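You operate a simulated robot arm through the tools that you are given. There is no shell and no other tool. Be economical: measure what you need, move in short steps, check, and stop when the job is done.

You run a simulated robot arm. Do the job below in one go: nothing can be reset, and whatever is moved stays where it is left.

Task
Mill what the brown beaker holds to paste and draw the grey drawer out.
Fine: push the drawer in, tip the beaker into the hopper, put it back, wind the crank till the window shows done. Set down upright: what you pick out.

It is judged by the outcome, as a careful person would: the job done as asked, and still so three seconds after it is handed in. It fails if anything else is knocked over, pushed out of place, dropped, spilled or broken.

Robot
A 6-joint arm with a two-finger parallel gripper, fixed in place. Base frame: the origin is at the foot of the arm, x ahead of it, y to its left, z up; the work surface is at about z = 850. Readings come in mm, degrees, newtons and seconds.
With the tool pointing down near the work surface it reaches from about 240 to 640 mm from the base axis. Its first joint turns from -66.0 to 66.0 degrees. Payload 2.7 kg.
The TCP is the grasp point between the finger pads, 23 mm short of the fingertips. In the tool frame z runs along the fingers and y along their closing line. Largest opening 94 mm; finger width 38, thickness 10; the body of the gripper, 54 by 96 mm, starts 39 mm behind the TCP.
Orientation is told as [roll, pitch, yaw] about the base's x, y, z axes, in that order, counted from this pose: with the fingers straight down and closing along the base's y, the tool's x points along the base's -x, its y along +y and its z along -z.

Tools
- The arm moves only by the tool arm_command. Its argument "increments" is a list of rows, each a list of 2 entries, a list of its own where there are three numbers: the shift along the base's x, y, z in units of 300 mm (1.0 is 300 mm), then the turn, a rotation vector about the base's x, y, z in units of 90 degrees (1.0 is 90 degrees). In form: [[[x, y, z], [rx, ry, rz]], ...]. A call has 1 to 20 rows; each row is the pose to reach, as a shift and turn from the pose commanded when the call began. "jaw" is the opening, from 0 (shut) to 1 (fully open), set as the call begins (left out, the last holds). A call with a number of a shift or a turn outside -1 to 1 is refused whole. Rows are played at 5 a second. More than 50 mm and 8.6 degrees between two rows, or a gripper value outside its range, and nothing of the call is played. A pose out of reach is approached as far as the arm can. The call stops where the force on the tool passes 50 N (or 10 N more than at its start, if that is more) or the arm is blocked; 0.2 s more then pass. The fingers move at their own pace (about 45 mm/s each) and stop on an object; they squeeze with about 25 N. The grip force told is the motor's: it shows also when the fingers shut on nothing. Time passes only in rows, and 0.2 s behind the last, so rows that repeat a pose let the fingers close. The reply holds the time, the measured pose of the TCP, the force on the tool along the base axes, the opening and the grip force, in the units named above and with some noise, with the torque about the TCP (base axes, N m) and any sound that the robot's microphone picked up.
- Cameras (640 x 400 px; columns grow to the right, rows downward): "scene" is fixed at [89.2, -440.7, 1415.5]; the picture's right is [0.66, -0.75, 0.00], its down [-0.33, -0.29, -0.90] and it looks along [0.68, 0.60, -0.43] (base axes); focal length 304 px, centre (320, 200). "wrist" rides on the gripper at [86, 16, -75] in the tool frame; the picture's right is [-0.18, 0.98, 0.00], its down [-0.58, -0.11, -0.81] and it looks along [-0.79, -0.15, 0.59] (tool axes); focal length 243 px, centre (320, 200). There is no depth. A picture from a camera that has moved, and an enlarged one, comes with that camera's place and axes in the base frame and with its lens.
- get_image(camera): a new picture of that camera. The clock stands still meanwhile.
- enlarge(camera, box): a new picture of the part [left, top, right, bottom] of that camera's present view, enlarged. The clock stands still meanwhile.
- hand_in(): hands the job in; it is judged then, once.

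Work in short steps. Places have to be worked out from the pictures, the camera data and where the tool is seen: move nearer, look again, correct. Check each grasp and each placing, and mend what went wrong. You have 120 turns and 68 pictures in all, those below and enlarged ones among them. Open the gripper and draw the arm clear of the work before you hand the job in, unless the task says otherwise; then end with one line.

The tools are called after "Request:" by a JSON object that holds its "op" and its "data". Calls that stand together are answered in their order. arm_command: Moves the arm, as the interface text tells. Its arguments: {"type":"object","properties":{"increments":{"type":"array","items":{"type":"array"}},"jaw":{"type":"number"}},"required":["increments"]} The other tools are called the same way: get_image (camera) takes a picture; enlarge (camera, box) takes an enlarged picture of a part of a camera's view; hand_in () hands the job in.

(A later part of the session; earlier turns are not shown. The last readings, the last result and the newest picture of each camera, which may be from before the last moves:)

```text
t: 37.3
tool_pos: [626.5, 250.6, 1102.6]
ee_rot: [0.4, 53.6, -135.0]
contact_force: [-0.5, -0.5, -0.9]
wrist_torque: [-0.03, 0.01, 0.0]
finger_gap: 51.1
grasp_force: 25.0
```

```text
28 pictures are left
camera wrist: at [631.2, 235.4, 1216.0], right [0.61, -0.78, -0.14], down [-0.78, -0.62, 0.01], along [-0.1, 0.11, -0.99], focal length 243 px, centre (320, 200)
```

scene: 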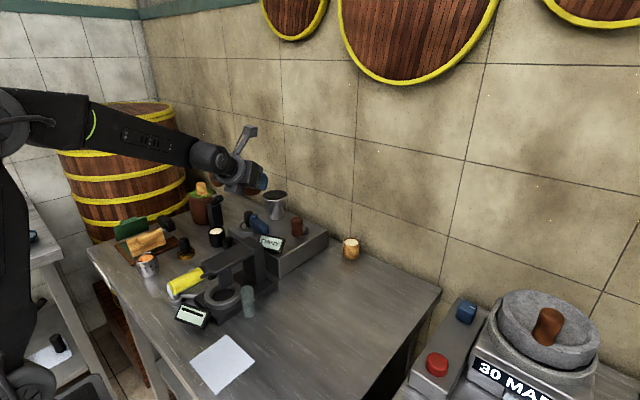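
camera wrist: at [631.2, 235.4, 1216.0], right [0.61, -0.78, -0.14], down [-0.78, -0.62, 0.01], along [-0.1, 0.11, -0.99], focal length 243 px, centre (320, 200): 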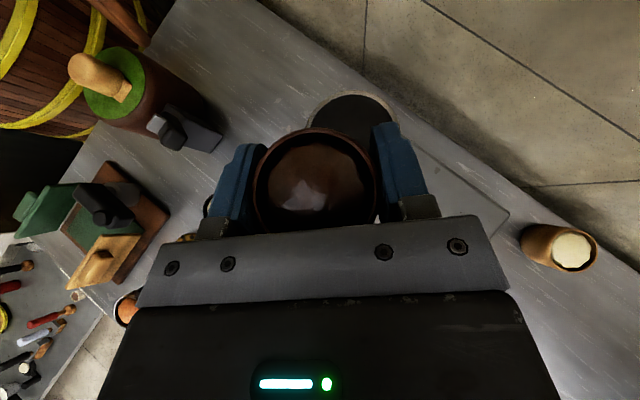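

Reach is fine now. From this view the hopper centre is ≈(676,276), radius ≈43. Move the cup above it with small offset against the pour direction.

Request:
{"op": "arm_command", "data": {"increments": [[[0.1, 0.05, -0.03], [0, 0, 0]], [[0.2, 0.1, -0.08], [0, 0, 0]], [[0.2, 0.1, -0.12], [0, 0, 0]], [[0.2, 0.1, -0.12], [0, 0, 0]]]}}

Request:
{"op": "enlarge", "data": {"camera": "scene", "box": [200, 140, 340, 270]}}

Request:
{"op": "get_image", "data": {"camera": "wrist"}}

```text
t: 38.3
tool_pos: [685.6, 280.7, 1066.3]
ee_rot: [0.5, 53.7, -135.0]
contact_force: [0.5, -0.3, -1.7]
wrist_torque: [0.01, -0.01, 0.02]
finger_gap: 51.3
grasp_force: 25.4
```

```text
3.08 times, centred on (270, 205) of scene
camera zoom: at [89.2, -440.7, 1415.5], right [0.66, -0.75, 0.0], down [-0.33, -0.29, -0.9], along [0.68, 0.6, -0.43], focal length 937 px, centre (474, 185)
```

zoom: 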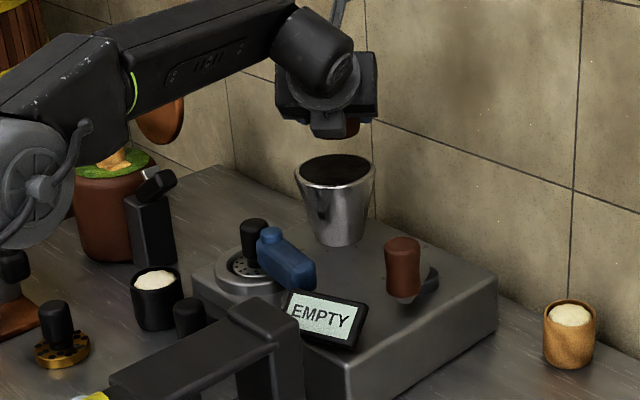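

```text
26 pictures are left
camera wrist: at [689.9, 264.8, 1180.2], right [0.61, -0.78, -0.14], down [-0.78, -0.62, 0.01], along [-0.1, 0.11, -0.99], focal length 243 px, centre (320, 200)
```

wrist: 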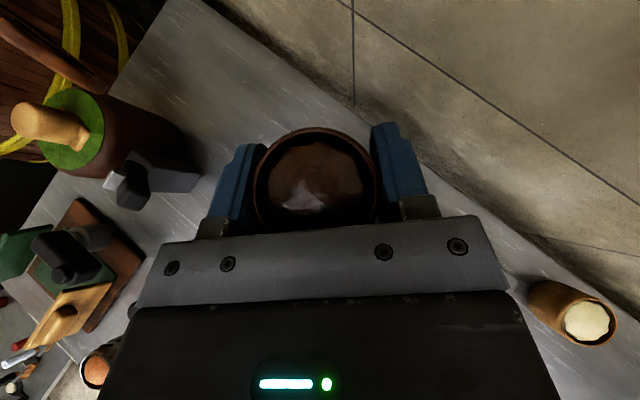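

Aligned over the hopper. Begin pouring by rolling about the tool axis (mouth toward back‑left), with a small shift so the lip stays over the hopper centre.

Request:
{"op": "arm_command", "data": {"increments": [[[0.012, -0.017, 0], [0, 0, 0]], [[0.025, -0.034, 0], [-0.051, -0.051, 0.054]], [[0.025, -0.034, 0], [-0.102, -0.102, 0.107]], [[0.025, -0.034, 0], [-0.153, -0.153, 0.161]], [[0.025, -0.034, 0], [-0.204, -0.204, 0.215]], [[0.025, -0.034, 0], [-0.256, -0.256, 0.268]], [[0.025, -0.034, 0], [-0.307, -0.307, 0.322]], [[0.025, -0.034, 0], [-0.358, -0.358, 0.375]], [[0.025, -0.034, 0], [-0.409, -0.409, 0.429]], [[0.025, -0.034, 0], [-0.46, -0.46, 0.483]], [[0.025, -0.034, 0], [-0.511, -0.511, 0.536]], [[0.025, -0.034, 0], [-0.568, -0.568, 0.596]], [[0.025, -0.034, 0], [-0.568, -0.568, 0.596]]]}}

Request:
{"op": "enlarge", "data": {"camera": "scene", "box": [220, 140, 330, 240]}}

```text
refused: row 12 steps farther than a row can; nothing moved
```

```text
4.00 times, centred on (275, 190) of scene
camera zoom: at [89.2, -440.7, 1415.5], right [0.66, -0.75, 0.0], down [-0.33, -0.29, -0.9], along [0.68, 0.6, -0.43], focal length 1218 px, centre (500, 240)
```

zoom: 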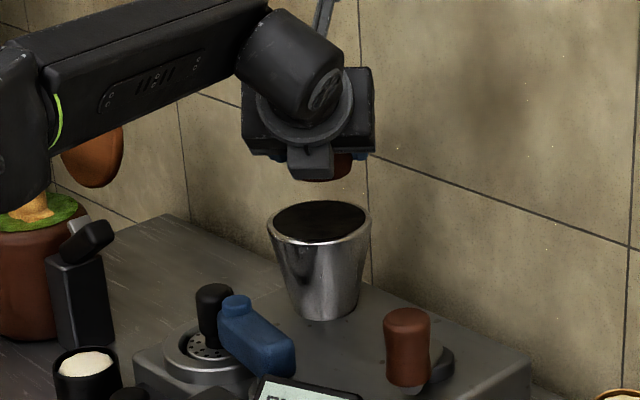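

Last step was too large; resend with even steps.

Request:
{"op": "arm_command", "data": {"increments": [[[0.012, -0.017, 0], [0, 0, 0]], [[0.025, -0.034, 0], [-0.051, -0.051, 0.054]], [[0.025, -0.034, 0], [-0.102, -0.102, 0.107]], [[0.025, -0.034, 0], [-0.153, -0.153, 0.161]], [[0.025, -0.034, 0], [-0.204, -0.204, 0.215]], [[0.025, -0.034, 0], [-0.256, -0.256, 0.268]], [[0.025, -0.034, 0], [-0.307, -0.307, 0.322]], [[0.025, -0.034, 0], [-0.358, -0.358, 0.375]], [[0.025, -0.034, 0], [-0.409, -0.409, 0.429]], [[0.025, -0.034, 0], [-0.46, -0.46, 0.483]], [[0.025, -0.034, 0], [-0.511, -0.511, 0.536]], [[0.025, -0.034, 0], [-0.56, -0.56, 0.588]], [[0.025, -0.034, 0], [-0.56, -0.56, 0.588]]]}}

Request:
{"op": "enlarge", "data": {"camera": "scene", "box": [220, 140, 330, 240]}}

```text
t: 41.1
tool_pos: [693.7, 269.3, 1064.5]
ee_rot: [53.9, 1.0, -45.4]
contact_force: [-0.3, 0.1, -1.6]
wrist_torque: [-0.02, -0.02, -0.02]
finger_gap: 51.1
grasp_force: 24.8
```

```text
4.00 times, centred on (275, 190) of scene
camera zoom: at [89.2, -440.7, 1415.5], right [0.66, -0.75, 0.0], down [-0.33, -0.29, -0.9], along [0.68, 0.6, -0.43], focal length 1218 px, centre (500, 240)
```

zoom: 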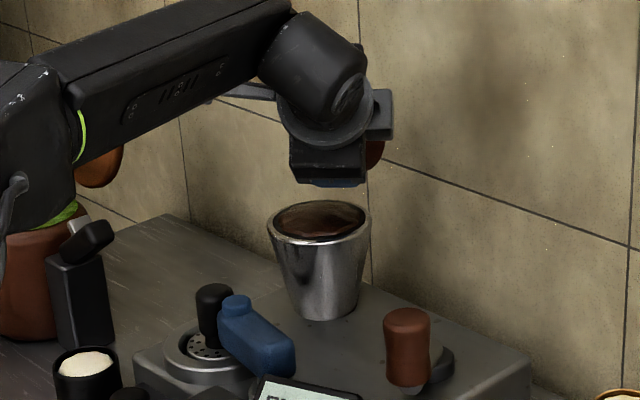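

The hopper now shows brown content. Continue rolling to empty the beaker fully.

Request:
{"op": "arm_command", "data": {"increments": [[[0, 0, 0], [-0.051, -0.051, 0.054]], [[0, 0, 0], [-0.102, -0.102, 0.107]], [[0, 0, 0], [-0.153, -0.153, 0.161]], [[0, 0, 0], [-0.204, -0.204, 0.215]], [[0, 0, 0], [-0.256, -0.256, 0.268]], [[0, 0, 0], [-0.307, -0.307, 0.322]], [[0, 0, 0], [-0.358, -0.358, 0.375]], [[0, 0, 0], [-0.409, -0.409, 0.429]], [[0, 0, 0], [-0.409, -0.409, 0.429]], [[0, 0, 0], [-0.409, -0.409, 0.429]]]}}

Request:
{"op": "get_image", "data": {"camera": "wrist"}}

```text
t: 43.3
tool_pos: [693.1, 270.0, 1063.8]
ee_rot: [31.1, -45.8, 5.3]
contact_force: [-0.2, 0.4, -0.8]
wrist_torque: [0.03, -0.01, 0.02]
finger_gap: 51.4
grasp_force: 24.7
```

```text
23 pictures are left
camera wrist: at [583.6, 236.0, 1052.7], right [-0.31, 0.82, 0.49], down [0.0, -0.51, 0.86], along [0.95, 0.27, 0.16], focal length 243 px, centre (320, 200)
```

wrist: 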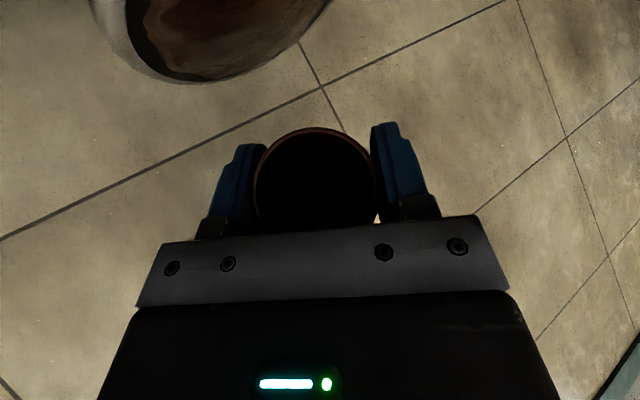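

Beaker interior looks empty and the hopper is full. Roll back upright.

Request:
{"op": "arm_command", "data": {"increments": [[[0, 0, 0.01], [0.051, 0.051, -0.054]], [[0, 0, 0.02], [0.102, 0.102, -0.107]], [[0, 0, 0.03], [0.153, 0.153, -0.161]], [[0, 0, 0.03], [0.204, 0.204, -0.215]], [[0, 0, 0.03], [0.256, 0.256, -0.268]], [[0, 0, 0.03], [0.307, 0.307, -0.322]], [[0, 0, 0.03], [0.358, 0.358, -0.375]], [[0, 0, 0.03], [0.409, 0.409, -0.429]], [[0, 0, 0.03], [0.46, 0.46, -0.483]], [[0, 0, 0.03], [0.511, 0.511, -0.536]], [[0, 0, 0.03], [0.56, 0.56, -0.588]], [[0, 0, 0.03], [0.56, 0.56, -0.588]]]}}

Request:
{"op": "arm_command", "data": {"increments": [[[0, 0, 0], [0.051, 0.051, -0.054]], [[-0.02, 0, 0.02], [0.102, 0.102, -0.107]], [[-0.04, 0, 0.04], [0.153, 0.153, -0.161]], [[-0.06, -0.01, 0.06], [0.204, 0.204, -0.215]], [[-0.1, -0.02, 0.08], [0.256, 0.256, -0.268]], [[-0.15, -0.04, 0.1], [0.307, 0.307, -0.322]], [[-0.2, -0.07, 0.1], [0.358, 0.358, -0.375]], [[-0.25, -0.1, 0.1], [0.409, 0.409, -0.429]], [[-0.25, -0.1, 0.1], [0.409, 0.409, -0.429]]]}}

Request:
{"op": "get_image", "data": {"camera": "wrist"}}

Request:
{"op": "enlarge", "data": {"camera": "scene", "box": [220, 160, 330, 260]}}

```text
t: 45.9
tool_pos: [693.5, 271.3, 1073.6]
ee_rot: [51.1, 20.2, -60.5]
contact_force: [-0.2, 0.4, -1.4]
wrist_torque: [0.05, 0.04, 0.0]
finger_gap: 51.2
grasp_force: 25.8
```

```text
t: 47.9
tool_pos: [616.9, 238.0, 1102.7]
ee_rot: [0.2, 53.7, -135.3]
contact_force: [0.2, 0.1, -1.9]
wrist_torque: [0.02, 0.02, -0.03]
finger_gap: 51.3
grasp_force: 25.4
```

```text
22 pictures are left
camera wrist: at [622.7, 222.7, 1216.9], right [0.61, -0.78, -0.15], down [-0.78, -0.62, 0.01], along [-0.1, 0.11, -0.99], focal length 243 px, centre (320, 200)
```

wrist: 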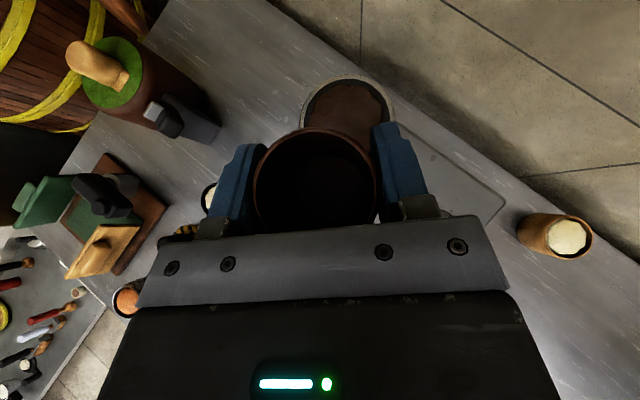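

```text
4.00 times, centred on (275, 210) of scene
camera zoom: at [89.2, -440.7, 1415.5], right [0.66, -0.75, 0.0], down [-0.33, -0.29, -0.9], along [0.68, 0.6, -0.43], focal length 1218 px, centre (500, 160)
```

zoom: 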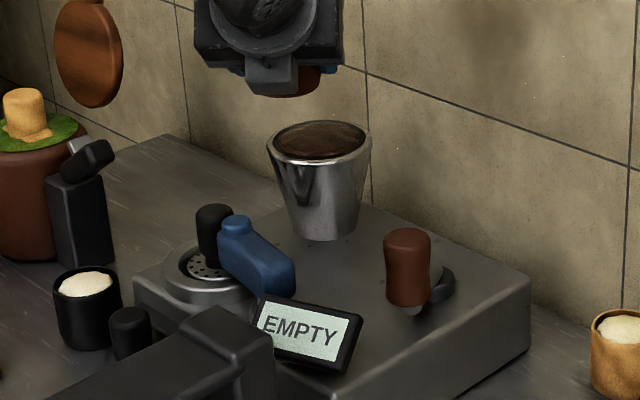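

Beaker is empty, hopper filled, no spill. Carry the beaker back over the sheet.

Request:
{"op": "arm_command", "data": {"increments": [[[-0.08, -0.05, 0.02], [0, 0, 0.03]], [[-0.18, -0.11, 0.04], [0, 0, 0.08]], [[-0.29, -0.18, 0.06], [0, 0, 0.13]], [[-0.4, -0.26, 0.06], [0, 0, 0.19]], [[-0.5, -0.34, 0.06], [0, 0, 0.25]], [[-0.6, -0.42, 0.06], [0, 0, 0.31]], [[-0.7, -0.5, 0.06], [0, 0, 0.37]], [[-0.8, -0.58, 0.06], [0, 0, 0.43]], [[-0.9, -0.65, 0.06], [0, 0, 0.48]], [[-0.98, -0.72, 0.06], [0, 0, 0.509]], [[-0.98, -0.72, 0.06], [0, 0, 0.509]]]}}

```text
t: 50.3
tool_pos: [323.4, 22.2, 1120.9]
ee_rot: [0.4, 53.7, -89.1]
contact_force: [0.1, 0.3, -0.6]
wrist_torque: [0.02, 0.0, 0.01]
finger_gap: 51.4
grasp_force: 24.9
```

Now align above the original spot and lower to a few mm above the sheet.

Request:
{"op": "arm_command", "data": {"increments": [[[-0.12, -0.045, 0], [0, 0, 0]], [[-0.227, -0.085, -0.03], [0, 0, 0]], [[-0.227, -0.085, -0.15], [0, 0, 0]], [[-0.227, -0.085, -0.3], [0, 0, 0]], [[-0.227, -0.085, -0.45], [0, 0, 0]], [[-0.227, -0.085, -0.6], [0, 0, 0]], [[-0.227, -0.085, -0.7], [0, 0, 0]], [[-0.227, -0.085, -0.76], [0, 0, 0]], [[-0.227, -0.085, -0.76], [0, 0, 0]]]}}

Request:
{"op": "get_image", "data": {"camera": "scene"}}

```text
t: 52.3
tool_pos: [256.4, -2.7, 893.1]
ee_rot: [0.4, 53.6, -89.1]
contact_force: [0.1, 0.2, -1.3]
wrist_torque: [0.0, -0.02, 0.03]
finger_gap: 51.5
grasp_force: 25.1
```

```text
20 pictures are left
```

scene: 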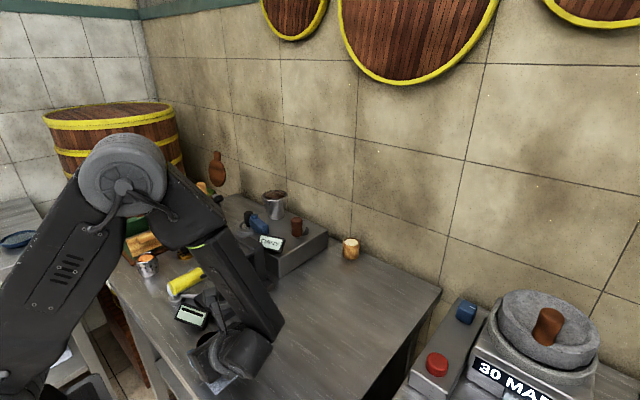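

Lower gently the last millimetres until contact.

Request:
{"op": "arm_command", "data": {"increments": [[[0, 0, -0.01], [0, 0, 0]], [[0, 0, -0.02], [0, 0, 0]], [[0, 0, -0.025], [0, 0, 0]], [[0, 0, -0.03], [0, 0, 0]], [[0, 0, -0.03], [0, 0, 0]]]}}

```text
t: 53.5
tool_pos: [256.4, -1.7, 884.6]
ee_rot: [0.4, 53.7, -89.2]
contact_force: [0.2, -0.1, -1.2]
wrist_torque: [0.02, -0.03, -0.01]
finger_gap: 51.5
grasp_force: 25.6
```

Request:
{"op": "arm_command", "data": {"increments": [[[0, 0, -0.004], [0, 0, 0]], [[0, 0, -0.008], [0, 0, 0]], [[0, 0, -0.012], [0, 0, 0]], [[0, 0, -0.012], [0, 0, 0]]]}}

```text
t: 54.5
tool_pos: [256.3, -1.2, 882.9]
ee_rot: [0.5, 54.0, -89.1]
contact_force: [2.4, -6.2, 43.7]
wrist_torque: [-0.08, 0.96, 0.06]
finger_gap: 51.5
grasp_force: 24.4
```

Contact made. Ease up 1 mm, open, then slide back along −y.

Request:
{"op": "arm_command", "data": {"increments": [[[0, 0, 0.004], [0, 0, 0]], [[0, 0, 0.004], [0, 0, 0]], [[0, 0, 0.004], [0, 0, 0]], [[0, 0, 0.004], [0, 0, 0]], [[0, 0, 0.004], [0, 0, 0]], [[0, 0, 0.004], [0, 0, 0]]], "jaw": 1}}

Request:
{"op": "arm_command", "data": {"increments": [[[0, -0.06, 0], [0, 0, 0]], [[0, -0.14, 0], [0, 0, 0]], [[0, -0.24, 0], [0, 0, 0]], [[0, -0.34, 0.02], [0, 0, 0]], [[0, -0.36, 0.1], [0, 0, 0]], [[0, -0.36, 0.24], [0, 0, 0]], [[0, -0.36, 0.38], [0, 0, 0]], [[0, -0.36, 0.52], [0, 0, 0]], [[0, -0.36, 0.66], [0, 0, 0]], [[0, -0.36, 0.8], [0, 0, 0]]]}}

Request:
{"op": "get_image", "data": {"camera": "scene"}}

```text
t: 55.9
tool_pos: [254.6, -0.9, 882.0]
ee_rot: [0.3, 53.6, -89.2]
contact_force: [-16.0, -17.8, 28.1]
wrist_torque: [-0.31, -0.83, -0.71]
finger_gap: 86.7
grasp_force: 0.0
```

```text
t: 58.1
tool_pos: [253.7, -109.2, 1123.5]
ee_rot: [0.2, 53.7, -89.2]
contact_force: [0.5, 0.6, -0.2]
wrist_torque: [0.01, 0.0, -0.01]
finger_gap: 94.3
grasp_force: 0.0
```

```text
19 pictures are left
```

scene: 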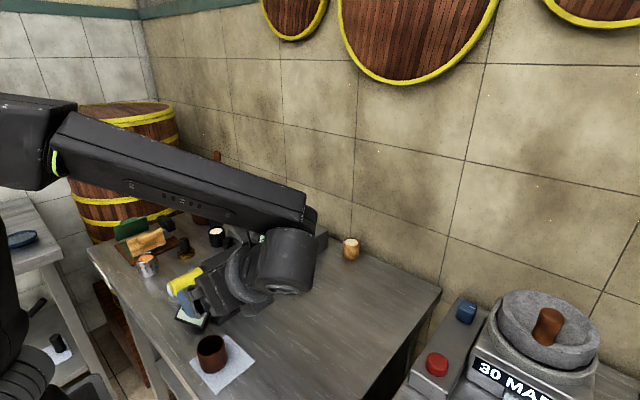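

Beaker stands upright back on its sheet. Now the crank: grip ≈(612,108), top ≈988, hub ≈(663,136). Use the same pitched tool with heading 45°; move to a look-out pose first.

Request:
{"op": "arm_command", "data": {"increments": [[[0.06, 0.03, 0], [0, 0, -0.05]], [[0.16, 0.08, 0], [0, 0, -0.1]], [[0.27, 0.13, 0], [0, 0, -0.16]], [[0.38, 0.18, 0], [0, 0, -0.22]], [[0.49, 0.24, 0], [0, 0, -0.28]], [[0.6, 0.3, 0], [0, 0, -0.34]], [[0.71, 0.37, 0], [0, 0, -0.4]], [[0.82, 0.44, 0], [0, 0, -0.45]], [[0.92, 0.48, -0.02], [0, 0, -0.49]], [[0.95, 0.49, -0.08], [0, 0, -0.49]], [[0.95, 0.49, -0.08], [0, 0, -0.49]]], "jaw": 0.55}}

Request:
{"op": "get_image", "data": {"camera": "wrist"}}

Request:
{"op": "enlarge", "data": {"camera": "scene", "box": [150, 180, 350, 400]}}

```text
t: 60.5
tool_pos: [541.8, 37.6, 1098.8]
ee_rot: [0.3, 53.7, -133.3]
contact_force: [-0.3, -0.1, 0.4]
wrist_torque: [0.0, 0.01, 0.0]
finger_gap: 51.9
grasp_force: 0.2
```

```text
18 pictures are left
camera wrist: at [546.6, 22.1, 1212.4], right [0.64, -0.76, -0.14], down [-0.77, -0.64, 0.01], along [-0.1, 0.1, -0.99], focal length 243 px, centre (320, 200)
```

wrist: 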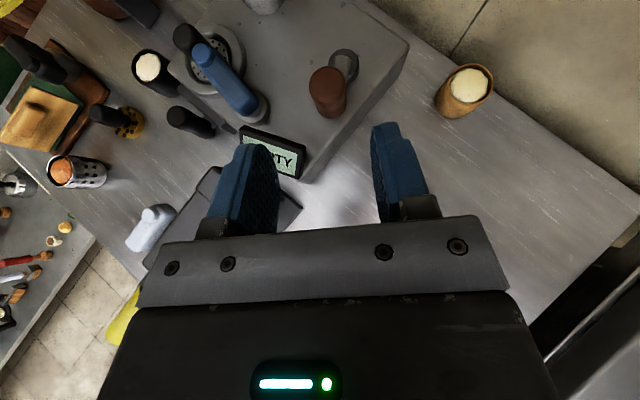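

```text
1.82 times, centred on (250, 290) of scene
camera zoom: at [89.2, -440.7, 1415.5], right [0.66, -0.75, 0.0], down [-0.33, -0.29, -0.9], along [0.68, 0.6, -0.43], focal length 554 px, centre (447, 36)
```

zoom: 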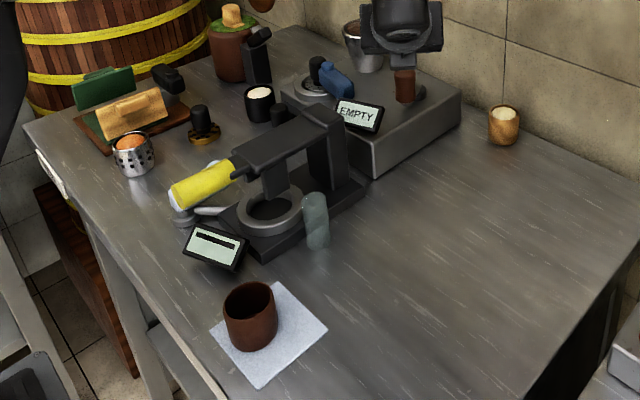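

Grip confirmed at ≈(612,109), hub ≈(663,133). Move to the pre-grasp 60 mm back along the tool axis and check alignment.

Request:
{"op": "arm_command", "data": {"increments": [[[0.062, 0.06, -0.1], [0, 0, 0]], [[0.124, 0.121, -0.22], [0, 0, 0]], [[0.124, 0.121, -0.324], [0, 0, 0]], [[0.124, 0.121, -0.324], [0, 0, 0]]], "jaw": 0.55}}

Request:
{"op": "get_image", "data": {"camera": "wrist"}}

```text
t: 61.5
tool_pos: [578.5, 72.9, 999.1]
ee_rot: [0.5, 53.7, -133.3]
contact_force: [-0.4, 0.6, 0.4]
wrist_torque: [-0.04, 0.02, 0.0]
finger_gap: 51.5
grasp_force: 0.0
```

```text
16 pictures are left
camera wrist: at [583.8, 57.7, 1113.1], right [0.64, -0.76, -0.14], down [-0.76, -0.64, 0.01], along [-0.1, 0.1, -0.99], focal length 243 px, centre (320, 200)
```

wrist: 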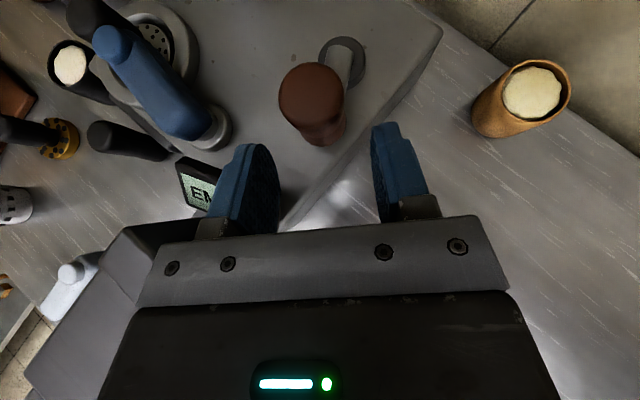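

Grip centre (610,109), dia ≈33. Advance along the tool axis, then close.

Request:
{"op": "arm_command", "data": {"increments": [[[0.035, 0.04, -0.037], [0, 0, 0]], [[0.07, 0.08, -0.074], [0, 0, 0]], [[0.107, 0.122, -0.11], [0, 0, 0]], [[0.107, 0.122, -0.11], [0, 0, 0]]]}}

Request:
{"op": "arm_command", "data": {"increments": [[[0, 0, 0], [0, 0, 0]], [[0, 0, 0], [0, 0, 0]], [[0, 0, 0], [0, 0, 0]], [[0, 0, 0], [0, 0, 0]]], "jaw": 0.25}}

Request:
{"op": "get_image", "data": {"camera": "wrist"}}

```text
t: 62.5
tool_pos: [609.8, 111.2, 967.1]
ee_rot: [0.3, 53.7, -133.2]
contact_force: [0.7, -0.1, -0.2]
wrist_torque: [-0.02, 0.0, 0.01]
finger_gap: 51.4
grasp_force: 0.0
```

```text
t: 63.5
tool_pos: [610.2, 110.0, 969.2]
ee_rot: [0.1, 53.6, -133.5]
contact_force: [4.4, 0.6, 0.0]
wrist_torque: [0.64, 0.75, -0.1]
finger_gap: 31.8
grasp_force: 44.5
```

```text
15 pictures are left
camera wrist: at [614.8, 95.0, 1081.7], right [0.64, -0.76, -0.15], down [-0.77, -0.64, 0.01], along [-0.1, 0.11, -0.99], focal length 243 px, centre (320, 200)
```

wrist: 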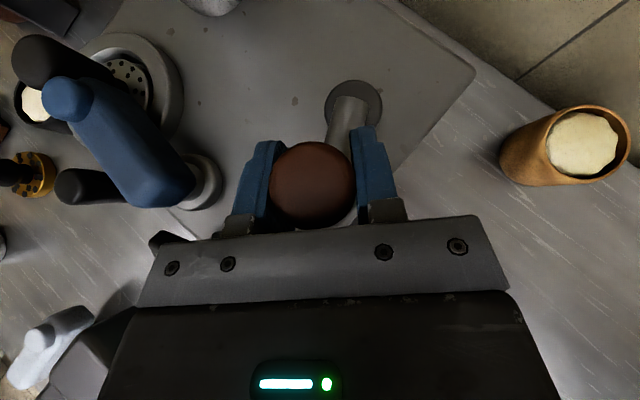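

Crank gripped. Trial turn clockwise by ~36° about the hub, watching the forces.

Request:
{"op": "arm_command", "data": {"increments": [[[-0.008, 0.019, 0], [0, 0, 0]], [[-0.014, 0.039, 0], [0, 0, 0]], [[-0.018, 0.06, 0], [0, 0, 0]], [[-0.02, 0.08, 0], [0, 0, 0]], [[-0.0195, 0.1, 0], [0, 0, 0]], [[-0.017, 0.1207, 0], [0, 0, 0]]]}}

```text
t: 64.4
tool_pos: [605.9, 117.2, 968.2]
ee_rot: [1.5, 53.3, -133.6]
contact_force: [-15.1, -12.4, 8.7]
wrist_torque: [-0.57, 0.11, -0.36]
finger_gap: 33.0
grasp_force: 45.8
stopped in row 4: the force on the tool passed its limit at 52 N (the readings are from after the stop); the commanded pose is now the measured one
```

Resistance clockwise after a few mm. Try counter-clockwise.

Request:
{"op": "arm_command", "data": {"increments": [[[0.0107, -0.025, 0], [0, 0, 0]], [[0.025, -0.049, 0], [0, 0, 0]], [[0.042, -0.071, 0], [0, 0, 0]], [[0.062, -0.091, 0], [0, 0, 0]]]}}

```text
t: 65.2
tool_pos: [612.5, 110.6, 968.1]
ee_rot: [0.1, 53.5, -133.3]
contact_force: [-18.7, 0.9, 7.4]
wrist_torque: [-0.46, -0.14, -0.46]
finger_gap: 31.4
grasp_force: 44.9
stopped in row 3: the force on the tool passed its limit at 57 N (the readings are from after the stop); the commanded pose is now the measured one
```

Both directions resisted with similar forces. Let me look at the crank now.

Request:
{"op": "enlarge", "data": {"camera": "scene", "box": [240, 195, 330, 255]}}

```text
6.67 times, centred on (285, 225) of scene
camera zoom: at [88.5, -440.7, 1415.5], right [0.66, -0.75, 0.0], down [-0.33, -0.29, -0.9], along [0.68, 0.6, -0.43], focal length 2030 px, centre (553, 33)
```

zoom: 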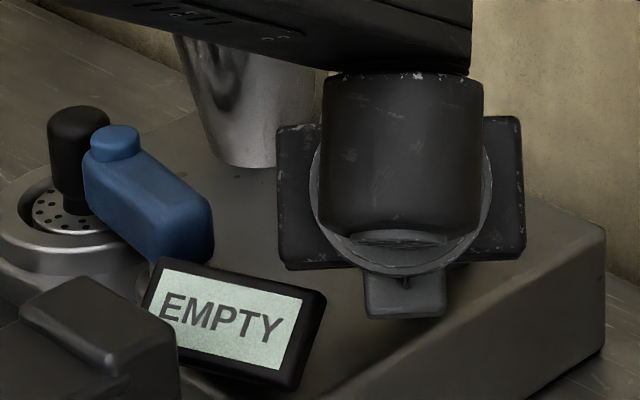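

The window still reads EMPTY. I retry clockwise much slower (3° per row) to see whether the resistance is speed-dependent.

Request:
{"op": "arm_command", "data": {"increments": [[[-0.0087, 0.007, 0], [0, 0, 0]], [[-0.0127, 0.0163, 0], [0, 0, 0]], [[-0.016, 0.026, 0], [0, 0, 0]], [[-0.0187, 0.0357, 0], [0, 0, 0]], [[-0.021, 0.0453, 0], [0, 0, 0]], [[-0.0227, 0.0553, 0], [0, 0, 0]], [[-0.0227, 0.0553, 0], [0, 0, 0]]]}}

```text
t: 66.9
tool_pos: [610.8, 114.0, 967.9]
ee_rot: [1.1, 53.2, -134.2]
contact_force: [-8.0, -8.7, 5.2]
wrist_torque: [0.12, 0.52, -0.28]
finger_gap: 32.3
grasp_force: 44.9
stopped in row 7: the force on the tool passed its limit at 50 N (the readings are from after the stop); the commanded pose is now the measured one
```

The crank is firmly blocked both ways, so an interlock is likely (drawer, plate or blue latch). Release and back out to inspect.

Request:
{"op": "arm_command", "data": {"increments": [[[0, 0, 0], [0, 0, 0]], [[0, 0, 0], [0, 0, 0]], [[0, 0, 0], [0, 0, 0]], [[-0.05, -0.055, 0.055], [0, 0, 0]], [[-0.11, -0.12, 0.13], [0, 0, 0]], [[-0.16, -0.16, 0.26], [0, 0, 0]], [[-0.2, -0.1, 0.38], [0, 0, 0]], [[-0.24, 0, 0.38], [0, 0, 0]], [[-0.24, 0.12, 0.38], [0, 0, 0]], [[-0.24, 0.24, 0.38], [0, 0, 0]], [[-0.24, 0.34, 0.38], [0, 0, 0]], [[-0.24, 0.34, 0.38], [0, 0, 0]]], "jaw": 0.6}}

Request:
{"op": "enlarge", "data": {"camera": "wrist", "box": [140, 0, 460, 200]}}

```text
t: 69.5
tool_pos: [537.8, 216.7, 1082.6]
ee_rot: [1.1, 53.4, -133.9]
contact_force: [1.0, 0.0, -0.1]
wrist_torque: [-0.03, -0.03, 0.01]
finger_gap: 56.3
grasp_force: 0.1
```

```text
2.00 times, centred on (300, 100) of wrist
camera zoom: at [543.2, 202.6, 1197.0], right [0.62, -0.77, -0.14], down [-0.78, -0.63, 0.01], along [-0.1, 0.1, -0.99], focal length 485 px, centre (360, 400)
```

zoom: 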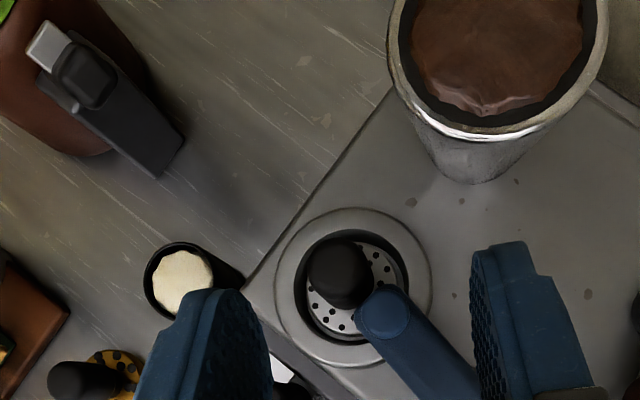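

From above the latch lies closed over the fine plate, drawer looks in. Perhaps my tight, non-rotating grip jammed the handle. I'll go back and cage the handle loosely, then push tangentially.

Request:
{"op": "arm_command", "data": {"increments": [[[0.04, -0.12, 0], [0, 0, 0]], [[0.08, -0.24, 0], [0, 0, 0]], [[0.1, -0.36, 0], [0, 0, 0]], [[0.13, -0.47, -0.05], [0, 0, 0]], [[0.135, -0.47, -0.17], [0, 0, 0]], [[0.135, -0.47, -0.27], [0, 0, 0]], [[0.17, -0.43, -0.31], [0, 0, 0]], [[0.205, -0.393, -0.348], [0, 0, 0]], [[0.242, -0.354, -0.376], [0, 0, 0]], [[0.242, -0.354, -0.376], [0, 0, 0]]], "jaw": 0.5}}

Request:
{"op": "arm_command", "data": {"increments": [[[0, 0, 0], [0, 0, 0]], [[0, 0, 0], [0, 0, 0]], [[-0.009, 0.018, 0], [0, 0, 0]], [[-0.015, 0.035, 0], [0, 0, 0]], [[-0.018, 0.052, 0], [0, 0, 0]], [[-0.02, 0.07, 0], [0, 0, 0]], [[-0.02, 0.087, 0], [0, 0, 0]], [[-0.019, 0.104, 0], [0, 0, 0]]], "jaw": 0.38}}

```text
t: 71.7
tool_pos: [611.1, 110.7, 967.7]
ee_rot: [1.1, 53.4, -133.9]
contact_force: [-0.6, 1.7, 0.2]
wrist_torque: [0.0, 0.02, 0.02]
finger_gap: 46.9
grasp_force: 0.0
```

```text
t: 73.5
tool_pos: [604.3, 143.0, 969.7]
ee_rot: [1.1, 53.5, -133.9]
contact_force: [-10.5, -6.2, 14.4]
wrist_torque: [-0.15, 0.12, -0.43]
finger_gap: 41.5
grasp_force: 6.8
```

It moved about 31 mm. Check that the handle is actually following and the window.

Request:
{"op": "get_image", "data": {"camera": "wrist"}}

Request:
{"op": "enlarge", "data": {"camera": "scene", "box": [240, 195, 330, 255]}}

```text
12 pictures are left
camera wrist: at [609.8, 129.3, 1083.9], right [0.62, -0.77, -0.14], down [-0.78, -0.63, 0.01], along [-0.09, 0.1, -0.99], focal length 243 px, centre (320, 200)
```

wrist: 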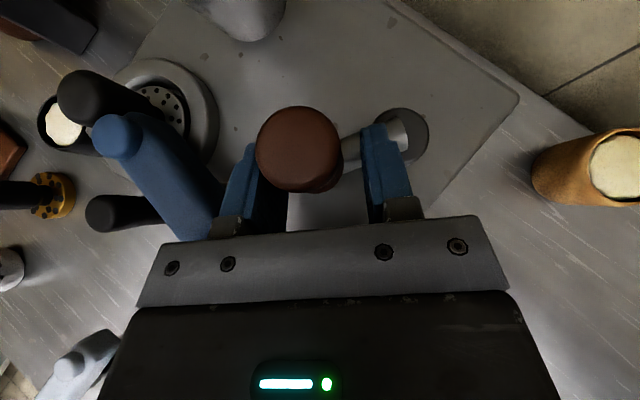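

```text
6.67 times, centred on (285, 225) of scene
camera zoom: at [88.6, -441.0, 1415.4], right [0.66, -0.75, 0.0], down [-0.33, -0.29, -0.9], along [0.68, 0.6, -0.43], focal length 2030 px, centre (553, 33)
```

zoom: 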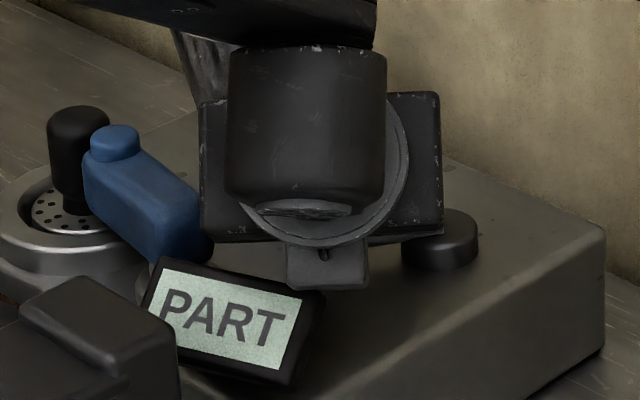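

Clockwise works – the window shows PART and the handle turned ~50° (hub ≈(663,131), r≈57.5, handle now ≈(612,157)). The tight grip was the problem, so I recentre on the handle and use a lighter squeeze.

Request:
{"op": "arm_command", "data": {"increments": [[[0, 0, 0], [0, 0, 0]], [[0, 0, 0.008], [0, 0, 0]], [[0.012, 0.024, 0.012], [0, 0, 0]], [[0.025, 0.048, 0.012], [0, 0, 0]], [[0.025, 0.048, 0.012], [0, 0, 0]]], "jaw": 0.5}}

Request:
{"op": "arm_command", "data": {"increments": [[[0, 0, 0], [0, 0, 0]], [[0, 0, 0], [0, 0, 0]], [[0, 0, 0], [0, 0, 0]], [[0.01, 0.017, 0], [0, 0, 0]], [[0.022, 0.034, 0], [0, 0, 0]], [[0.035, 0.049, 0], [0, 0, 0]], [[0.05, 0.062, 0], [0, 0, 0]], [[0.066, 0.074, 0], [0, 0, 0]], [[0.084, 0.084, 0], [0, 0, 0]]], "jaw": 0.31}}

```text
t: 74.7
tool_pos: [612.9, 157.2, 973.3]
ee_rot: [1.3, 53.3, -133.9]
contact_force: [-2.7, -1.1, 1.6]
wrist_torque: [-0.1, -0.01, -0.09]
finger_gap: 46.4
grasp_force: 0.1
```

```text
t: 75.9
tool_pos: [618.0, 156.9, 971.6]
ee_rot: [0.5, 53.2, -135.2]
contact_force: [-20.8, -8.5, 12.7]
wrist_torque: [-0.23, 0.77, -0.89]
finger_gap: 31.6
grasp_force: 2.8
stopped in row 5: the force on the tool passed its limit at 59 N (the readings are from after the stop); the commanded pose is now the measured one
```

Force is along the tool axis – fingertips are hitting the crank arm below the handle, so I must grip higher. Open, raise 14 mm and look.

Request:
{"op": "arm_command", "data": {"increments": [[[0, 0, 0], [0, 0, 0]], [[-0.02, -0.02, 0.0], [0, 0, 0]], [[-0.03, -0.03, 0.03], [0, 0, 0]], [[-0.03, -0.03, 0.045], [0, 0, 0]], [[-0.03, -0.03, 0.045], [0, 0, 0]]], "jaw": 0.5}}

Request:
{"op": "get_image", "data": {"camera": "wrist"}}

```text
t: 77.1
tool_pos: [609.1, 149.5, 985.2]
ee_rot: [0.7, 53.1, -135.0]
contact_force: [-0.3, -0.1, -0.5]
wrist_torque: [0.02, 0.04, 0.01]
finger_gap: 47.1
grasp_force: 0.0
```

```text
10 pictures are left
camera wrist: at [614.7, 135.5, 1099.0], right [0.61, -0.78, -0.14], down [-0.79, -0.62, 0.02], along [-0.1, 0.1, -0.99], focal length 243 px, centre (320, 200)
```

wrist: 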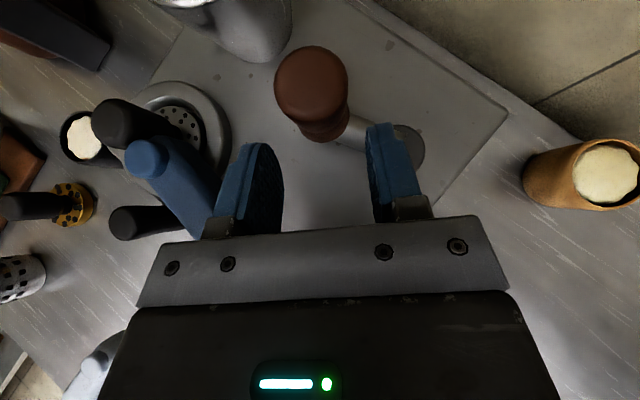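

The crank has run on to θ≈111° (handle ≈(643,182)) – it turns easily. Approach high (z≈985, fingertips above the arm), grip, and continue clockwise.

Request:
{"op": "arm_command", "data": {"increments": [[[0.038, 0.036, 0], [0, 0, 0]], [[0.076, 0.073, 0], [0, 0, 0]], [[0.113, 0.11, 0], [0, 0, 0]], [[0.113, 0.11, 0], [0, 0, 0]]], "jaw": 0.5}}

Request:
{"op": "arm_command", "data": {"increments": [[[0, 0, 0], [0, 0, 0]], [[0, 0, 0], [0, 0, 0]], [[0, 0, 0], [0, 0, 0]], [[0.028, 0.009, 0], [0, 0, 0]], [[0.058, 0.012, 0], [0, 0, 0]], [[0.088, 0.012, 0], [0, 0, 0]], [[0.117, 0.006, 0], [0, 0, 0]], [[0.145, -0.004, 0], [0, 0, 0]], [[0.171, -0.018, 0], [0, 0, 0]]], "jaw": 0.3}}

```text
t: 78.1
tool_pos: [642.6, 181.6, 984.5]
ee_rot: [0.6, 53.1, -135.0]
contact_force: [0.4, 0.4, 0.2]
wrist_torque: [0.02, 0.02, -0.01]
finger_gap: 46.9
grasp_force: 0.1
```

```text
t: 80.1
tool_pos: [692.7, 179.8, 985.0]
ee_rot: [0.4, 53.2, -135.1]
contact_force: [-13.4, 10.1, 3.1]
wrist_torque: [0.79, 0.05, -0.96]
finger_gap: 30.9
grasp_force: 44.8
```

Winding smoothly with ~17 N drag. Continue 180° more along the circle.

Request:
{"op": "arm_command", "data": {"increments": [[[0.024, -0.018, 0], [0, 0, 0]], [[0.044, -0.04, 0], [0, 0, 0]], [[0.061, -0.064, 0], [0, 0, 0]], [[0.074, -0.091, 0], [0, 0, 0]], [[0.083, -0.12, 0], [0, 0, 0]], [[0.086, -0.149, 0], [0, 0, 0]], [[0.086, -0.179, 0], [0, 0, 0]], [[0.08, -0.209, 0], [0, 0, 0]], [[0.07, -0.237, 0], [0, 0, 0]], [[0.056, -0.263, 0], [0, 0, 0]], [[0.038, -0.286, 0], [0, 0, 0]], [[0.016, -0.307, 0], [0, 0, 0]], [[-0.008, -0.324, 0], [0, 0, 0]], [[-0.035, -0.337, 0], [0, 0, 0]], [[-0.064, -0.345, 0], [0, 0, 0]], [[-0.093, -0.349, 0], [0, 0, 0]], [[-0.123, -0.348, 0], [0, 0, 0]], [[-0.153, -0.343, 0], [0, 0, 0]], [[-0.181, -0.333, 0], [0, 0, 0]], [[-0.207, -0.319, 0], [0, 0, 0]]]}}

Request:
{"op": "enlarge", "data": {"camera": "scene", "box": [235, 195, 325, 255]}}

```text
t: 84.2
tool_pos: [639.0, 65.6, 984.8]
ee_rot: [1.4, 53.0, -136.1]
contact_force: [-1.9, -5.7, 0.7]
wrist_torque: [0.92, 0.37, -0.05]
finger_gap: 31.5
grasp_force: 44.6
stopped in row 20: the force on the tool passed its limit at 52 N (the readings are from after the stop); the commanded pose is now the measured one
```

```text
6.67 times, centred on (280, 225) of scene
camera zoom: at [89.2, -440.9, 1415.4], right [0.66, -0.75, 0.0], down [-0.33, -0.29, -0.9], along [0.68, 0.6, -0.43], focal length 2030 px, centre (587, 33)
```

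zoom: 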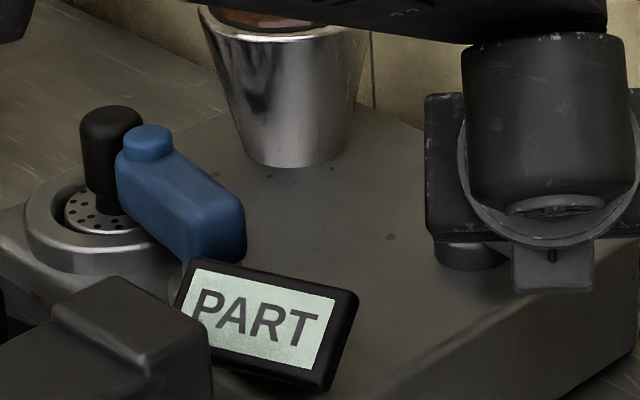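

Still PART; the handle slid ~13 mm toward the fingertips while being pulled. Regrip centred and continue from θ≈255° clockwise.

Request:
{"op": "arm_command", "data": {"increments": [[[0, 0, 0], [0, 0, 0]], [[0, 0, 0], [0, 0, 0]], [[0.016, 0.016, 0], [0, 0, 0]], [[0.031, 0.031, 0], [0, 0, 0]], [[0.031, 0.031, 0], [0, 0, 0]]], "jaw": 0.5}}

Request:
{"op": "arm_command", "data": {"increments": [[[0, 0, 0], [0, 0, 0]], [[0, 0, 0], [0, 0, 0]], [[0, 0, 0], [0, 0, 0]], [[-0.028, 0.01, 0], [0, 0, 0]], [[-0.054, 0.024, 0], [0, 0, 0]], [[-0.078, 0.042, 0], [0, 0, 0]], [[-0.098, 0.064, 0], [0, 0, 0]], [[-0.115, 0.089, 0], [0, 0, 0]], [[-0.128, 0.116, 0], [0, 0, 0]], [[-0.137, 0.144, 0], [0, 0, 0]], [[-0.14, 0.174, 0], [0, 0, 0]], [[-0.14, 0.204, 0], [0, 0, 0]], [[-0.134, 0.233, 0], [0, 0, 0]], [[-0.124, 0.261, 0], [0, 0, 0]], [[-0.11, 0.287, 0], [0, 0, 0]], [[-0.092, 0.311, 0], [0, 0, 0]], [[-0.07, 0.331, 0], [0, 0, 0]], [[-0.046, 0.348, 0], [0, 0, 0]], [[-0.019, 0.361, 0], [0, 0, 0]]], "jaw": 0.3}}

```text
t: 85.5
tool_pos: [647.5, 75.5, 986.0]
ee_rot: [1.7, 53.0, -135.7]
contact_force: [0.3, 0.2, -0.2]
wrist_torque: [0.01, 0.01, 0.01]
finger_gap: 46.8
grasp_force: 0.1
```

```text
t: 89.5
tool_pos: [642.5, 187.2, 985.9]
ee_rot: [1.6, 53.2, -135.6]
contact_force: [-4.2, 2.4, 7.4]
wrist_torque: [0.75, 0.31, -0.18]
finger_gap: 31.9
grasp_force: 44.7
```

Smooth. Check the window.

Request:
{"op": "enlarge", "data": {"camera": "scene", "box": [235, 195, 325, 255]}}

```text
6.67 times, centred on (280, 225) of scene
camera zoom: at [88.9, -440.7, 1415.5], right [0.66, -0.75, 0.0], down [-0.33, -0.29, -0.9], along [0.68, 0.6, -0.43], focal length 2030 px, centre (587, 33)
```

zoom: 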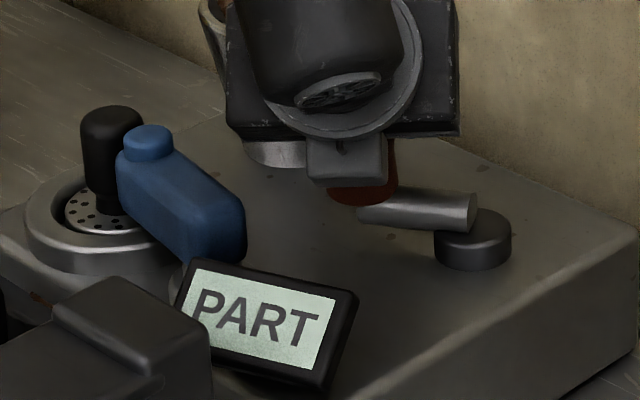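

Still PART after ~455°. Continue with another revolution.

Request:
{"op": "arm_command", "data": {"increments": [[[0.028, 0.009, 0], [0, 0, 0]], [[0.058, 0.012, 0], [0, 0, 0]], [[0.088, 0.012, 0], [0, 0, 0]], [[0.117, 0.006, 0], [0, 0, 0]], [[0.145, -0.004, 0], [0, 0, 0]], [[0.171, -0.018, 0], [0, 0, 0]], [[0.195, -0.036, 0], [0, 0, 0]], [[0.216, -0.058, 0], [0, 0, 0]], [[0.233, -0.082, 0], [0, 0, 0]], [[0.245, -0.109, 0], [0, 0, 0]], [[0.254, -0.138, 0], [0, 0, 0]], [[0.258, -0.167, 0], [0, 0, 0]], [[0.257, -0.197, 0], [0, 0, 0]], [[0.252, -0.227, 0], [0, 0, 0]], [[0.242, -0.255, 0], [0, 0, 0]], [[0.227, -0.281, 0], [0, 0, 0]], [[0.209, -0.304, 0], [0, 0, 0]], [[0.188, -0.325, 0], [0, 0, 0]], [[0.163, -0.342, 0], [0, 0, 0]], [[0.136, -0.355, 0], [0, 0, 0]]]}}

```text
t: 90.1
tool_pos: [654.5, 194.8, 986.0]
ee_rot: [0.2, 52.8, -136.2]
contact_force: [-25.9, -8.5, 11.5]
wrist_torque: [0.16, 0.93, -0.32]
finger_gap: 31.8
grasp_force: 45.7
stopped in row 3: the force on the tool passed its limit at 68 N (the readings are from after the stop); the commanded pose is now the measured one
```

Blocked: the handle seems to have slid back toward the palm. Open, back off and look.

Request:
{"op": "arm_command", "data": {"increments": [[[0, 0, 0], [0, 0, 0]], [[0, 0, 0], [0, 0, 0]], [[-0.04, -0.04, 0.0], [0, 0, 0]], [[-0.08, -0.08, 0.02], [0, 0, 0]], [[-0.12, -0.12, 0.02], [0, 0, 0]], [[-0.12, -0.12, 0.02], [0, 0, 0]]], "jaw": 0.5}}

Request:
{"op": "get_image", "data": {"camera": "wrist"}}

```text
t: 91.5
tool_pos: [619.1, 156.7, 990.1]
ee_rot: [0.5, 52.8, -135.9]
contact_force: [-0.5, 0.5, -1.0]
wrist_torque: [0.01, -0.02, 0.0]
finger_gap: 46.9
grasp_force: 0.1
```

```text
7 pictures are left
camera wrist: at [625.1, 143.2, 1104.3], right [0.6, -0.79, -0.14], down [-0.79, -0.61, 0.02], along [-0.1, 0.1, -0.99], focal length 243 px, centre (320, 200)
```

wrist: 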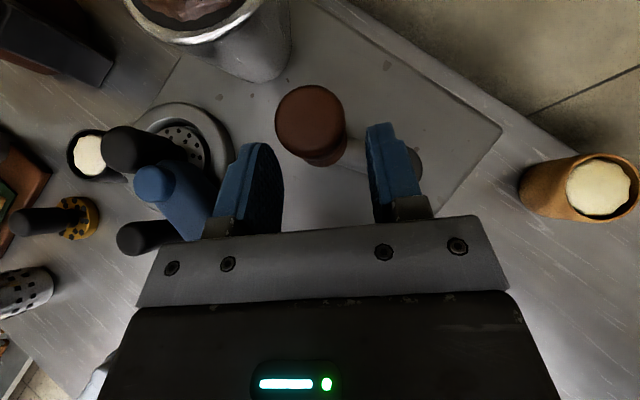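

Handle at θ≈113° (641,182). Retry with a centred grip and go on in moderate arcs.

Request:
{"op": "arm_command", "data": {"increments": [[[0.025, 0.028, -0.005], [0, 0, 0]], [[0.05, 0.056, -0.01], [0, 0, 0]], [[0.075, 0.085, -0.015], [0, 0, 0]], [[0.075, 0.085, -0.015], [0, 0, 0]]], "jaw": 0.5}}

Request:
{"op": "arm_command", "data": {"increments": [[[0, 0, 0], [0, 0, 0]], [[0, 0, 0], [0, 0, 0]], [[0, 0, 0], [0, 0, 0]], [[0.028, 0.009, 0], [0, 0, 0]], [[0.058, 0.012, 0], [0, 0, 0]], [[0.088, 0.012, 0], [0, 0, 0]], [[0.117, 0.006, 0], [0, 0, 0]], [[0.145, -0.004, 0], [0, 0, 0]], [[0.171, -0.018, 0], [0, 0, 0]], [[0.195, -0.036, 0], [0, 0, 0]], [[0.216, -0.058, 0], [0, 0, 0]], [[0.233, -0.082, 0], [0, 0, 0]], [[0.245, -0.109, 0], [0, 0, 0]], [[0.254, -0.138, 0], [0, 0, 0]], [[0.258, -0.167, 0], [0, 0, 0]], [[0.257, -0.197, 0], [0, 0, 0]], [[0.252, -0.227, 0], [0, 0, 0]], [[0.242, -0.255, 0], [0, 0, 0]], [[0.227, -0.281, 0], [0, 0, 0]]], "jaw": 0.3}}

```text
t: 92.5
tool_pos: [642.3, 182.5, 986.1]
ee_rot: [0.4, 52.7, -136.1]
contact_force: [-0.9, 0.1, 0.0]
wrist_torque: [-0.03, 0.0, 0.0]
finger_gap: 47.0
grasp_force: 0.2
```

```text
t: 96.5
tool_pos: [708.6, 104.5, 986.8]
ee_rot: [0.2, 52.9, -135.7]
contact_force: [-14.9, 25.0, 3.3]
wrist_torque: [0.03, 0.14, -0.93]
finger_gap: 39.5
grasp_force: 13.3
```

Finger gap rose to 39.5 – handle may have slipped. Open and look.

Request:
{"op": "arm_command", "data": {"increments": [[[0, 0, 0], [0, 0, 0]], [[0, 0, 0], [0, 0, 0]], [[-0.03, -0.03, 0.03], [0, 0, 0]], [[-0.08, -0.08, 0.06], [0, 0, 0]], [[-0.1, -0.1, 0.06], [0, 0, 0]], [[-0.1, -0.1, 0.06], [0, 0, 0]]], "jaw": 0.55}}

Request:
{"op": "get_image", "data": {"camera": "wrist"}}

```text
t: 97.9
tool_pos: [679.3, 69.2, 1005.7]
ee_rot: [0.6, 52.9, -135.8]
contact_force: [-4.1, 8.2, 2.5]
wrist_torque: [0.25, 0.1, 0.03]
finger_gap: 55.6
grasp_force: 4.6
```

```text
6 pictures are left
camera wrist: at [685.8, 54.2, 1119.4], right [0.6, -0.79, -0.14], down [-0.79, -0.61, 0.02], along [-0.1, 0.1, -0.99], focal length 243 px, centre (320, 200)
```

wrist: 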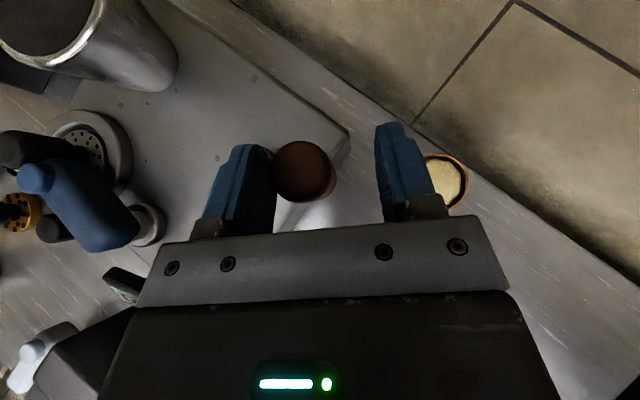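

The hopper now looks empty. Check the window.

Request:
{"op": "enlarge", "data": {"camera": "scene", "box": [235, 180, 325, 255]}}

```text
5.33 times, centred on (280, 218) of scene
camera zoom: at [89.0, -440.5, 1415.6], right [0.66, -0.75, 0.0], down [-0.33, -0.29, -0.9], along [0.68, 0.6, -0.43], focal length 1624 px, centre (533, 107)
```

zoom: 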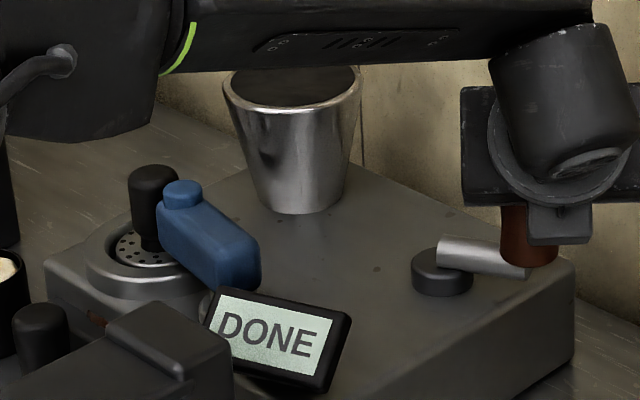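

DONE. Withdraw upward clear of the handle and retreat.

Request:
{"op": "arm_command", "data": {"increments": [[[0.012, -0.012, 0.02], [0, 0, 0]], [[0.012, -0.012, 0.15], [0, 0, 0]], [[0.012, -0.012, 0.3], [0, 0, 0]], [[-0.1, 0.02, 0.35], [0, 0, 0]], [[-0.24, 0.06, 0.35], [0, 0, 0]], [[-0.38, 0.1, 0.35], [0, 0, 0]], [[-0.52, 0.15, 0.35], [0, 0, 0]], [[-0.52, 0.15, 0.35], [0, 0, 0]]]}}

Request:
{"op": "arm_command", "data": {"increments": [[[-0.04, 0.03, 0], [-0.06, 0.06, 0]], [[-0.08, 0.06, 0], [-0.12, 0.12, 0]], [[-0.12, 0.09, 0], [-0.18, 0.18, 0]], [[-0.16, 0.12, 0], [-0.24, 0.24, 0]], [[-0.2, 0.15, 0], [-0.3, 0.3, 0]], [[-0.24, 0.18, 0], [-0.36, 0.36, 0]], [[-0.28, 0.21, 0], [-0.415, 0.415, 0]], [[-0.28, 0.21, 0], [-0.415, 0.415, 0]]]}}

Request:
{"op": "arm_command", "data": {"increments": [[[0, 0.03, 0], [0, 0, 0.08]], [[0, 0.06, 0], [0, 0, 0.16]], [[0, 0.09, 0], [0, 0, 0.24]], [[0, 0.12, 0], [0, 0, 0.32]], [[0, 0.15, 0], [0, 0, 0.4]], [[0, 0.18, 0], [0, 0, 0.48]], [[0, 0.2, 0], [0, 0, 0.56]], [[0, 0.2, 0], [0, 0, 0.64]], [[0, 0.2, 0], [0, 0, 0.72]], [[0, 0.2, 0], [0, 0, 0.75]], [[0, 0.2, 0], [0, 0, 0.75]]]}}

```text
t: 99.7
tool_pos: [524.2, 114.1, 1110.9]
ee_rot: [0.6, 53.0, -135.9]
contact_force: [0.2, 0.6, 0.2]
wrist_torque: [0.0, -0.01, 0.01]
finger_gap: 51.7
grasp_force: 0.1
```

```text
t: 101.5
tool_pos: [440.1, 176.9, 1109.0]
ee_rot: [1.3, -0.2, -135.6]
contact_force: [1.0, -0.4, 1.2]
wrist_torque: [-0.01, 0.02, 0.03]
finger_gap: 51.8
grasp_force: 0.0
```

```text
t: 103.9
tool_pos: [440.0, 236.1, 1109.2]
ee_rot: [1.1, 0.0, -68.1]
contact_force: [0.0, 0.5, 0.5]
wrist_torque: [0.01, 0.0, 0.02]
finger_gap: 51.8
grasp_force: 0.0
```

Finish the yaw and move above the drawer knob (≈(479,270)).

Request:
{"op": "arm_command", "data": {"increments": [[[0.01, 0.01, 0], [0, 0, 0.08]], [[0.03, 0.03, 0], [0, 0, 0.16]], [[0.05, 0.05, 0], [0, 0, 0.24]], [[0.07, 0.07, 0], [0, 0, 0.32]], [[0.09, 0.09, 0], [0, 0, 0.4]], [[0.11, 0.11, 0], [0, 0, 0.48]], [[0.13, 0.113, 0], [0, 0, 0.56]], [[0.13, 0.113, -0.05], [0, 0, 0.64]], [[0.13, 0.113, -0.15], [0, 0, 0.72]], [[0.13, 0.113, -0.28], [0, 0, 0.757]], [[0.13, 0.113, -0.4], [0, 0, 0.757]], [[0.13, 0.113, -0.4], [0, 0, 0.757]]], "jaw": 0.65}}

Request:
{"op": "get_image", "data": {"camera": "wrist"}}

```text
t: 106.5
tool_pos: [479.0, 272.5, 988.8]
ee_rot: [1.2, 0.0, 0.1]
contact_force: [0.7, 0.7, -0.5]
wrist_torque: [0.0, 0.0, 0.02]
finger_gap: 61.0
grasp_force: 0.1
```

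```text
4 pictures are left
camera wrist: at [392.0, 287.2, 1063.0], right [0.18, 0.98, 0.02], down [0.58, -0.13, 0.8], along [0.79, -0.13, -0.59], focal length 243 px, centre (320, 200)
```

wrist: 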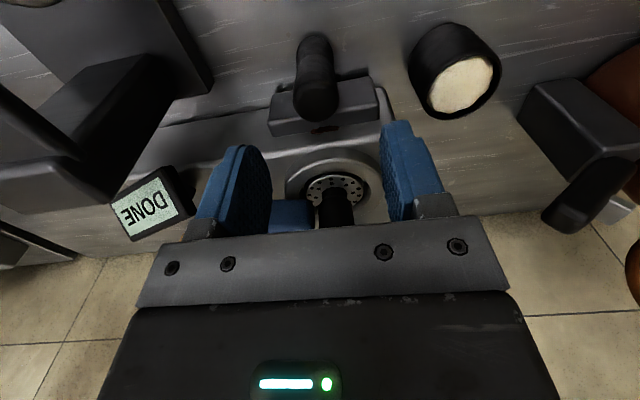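

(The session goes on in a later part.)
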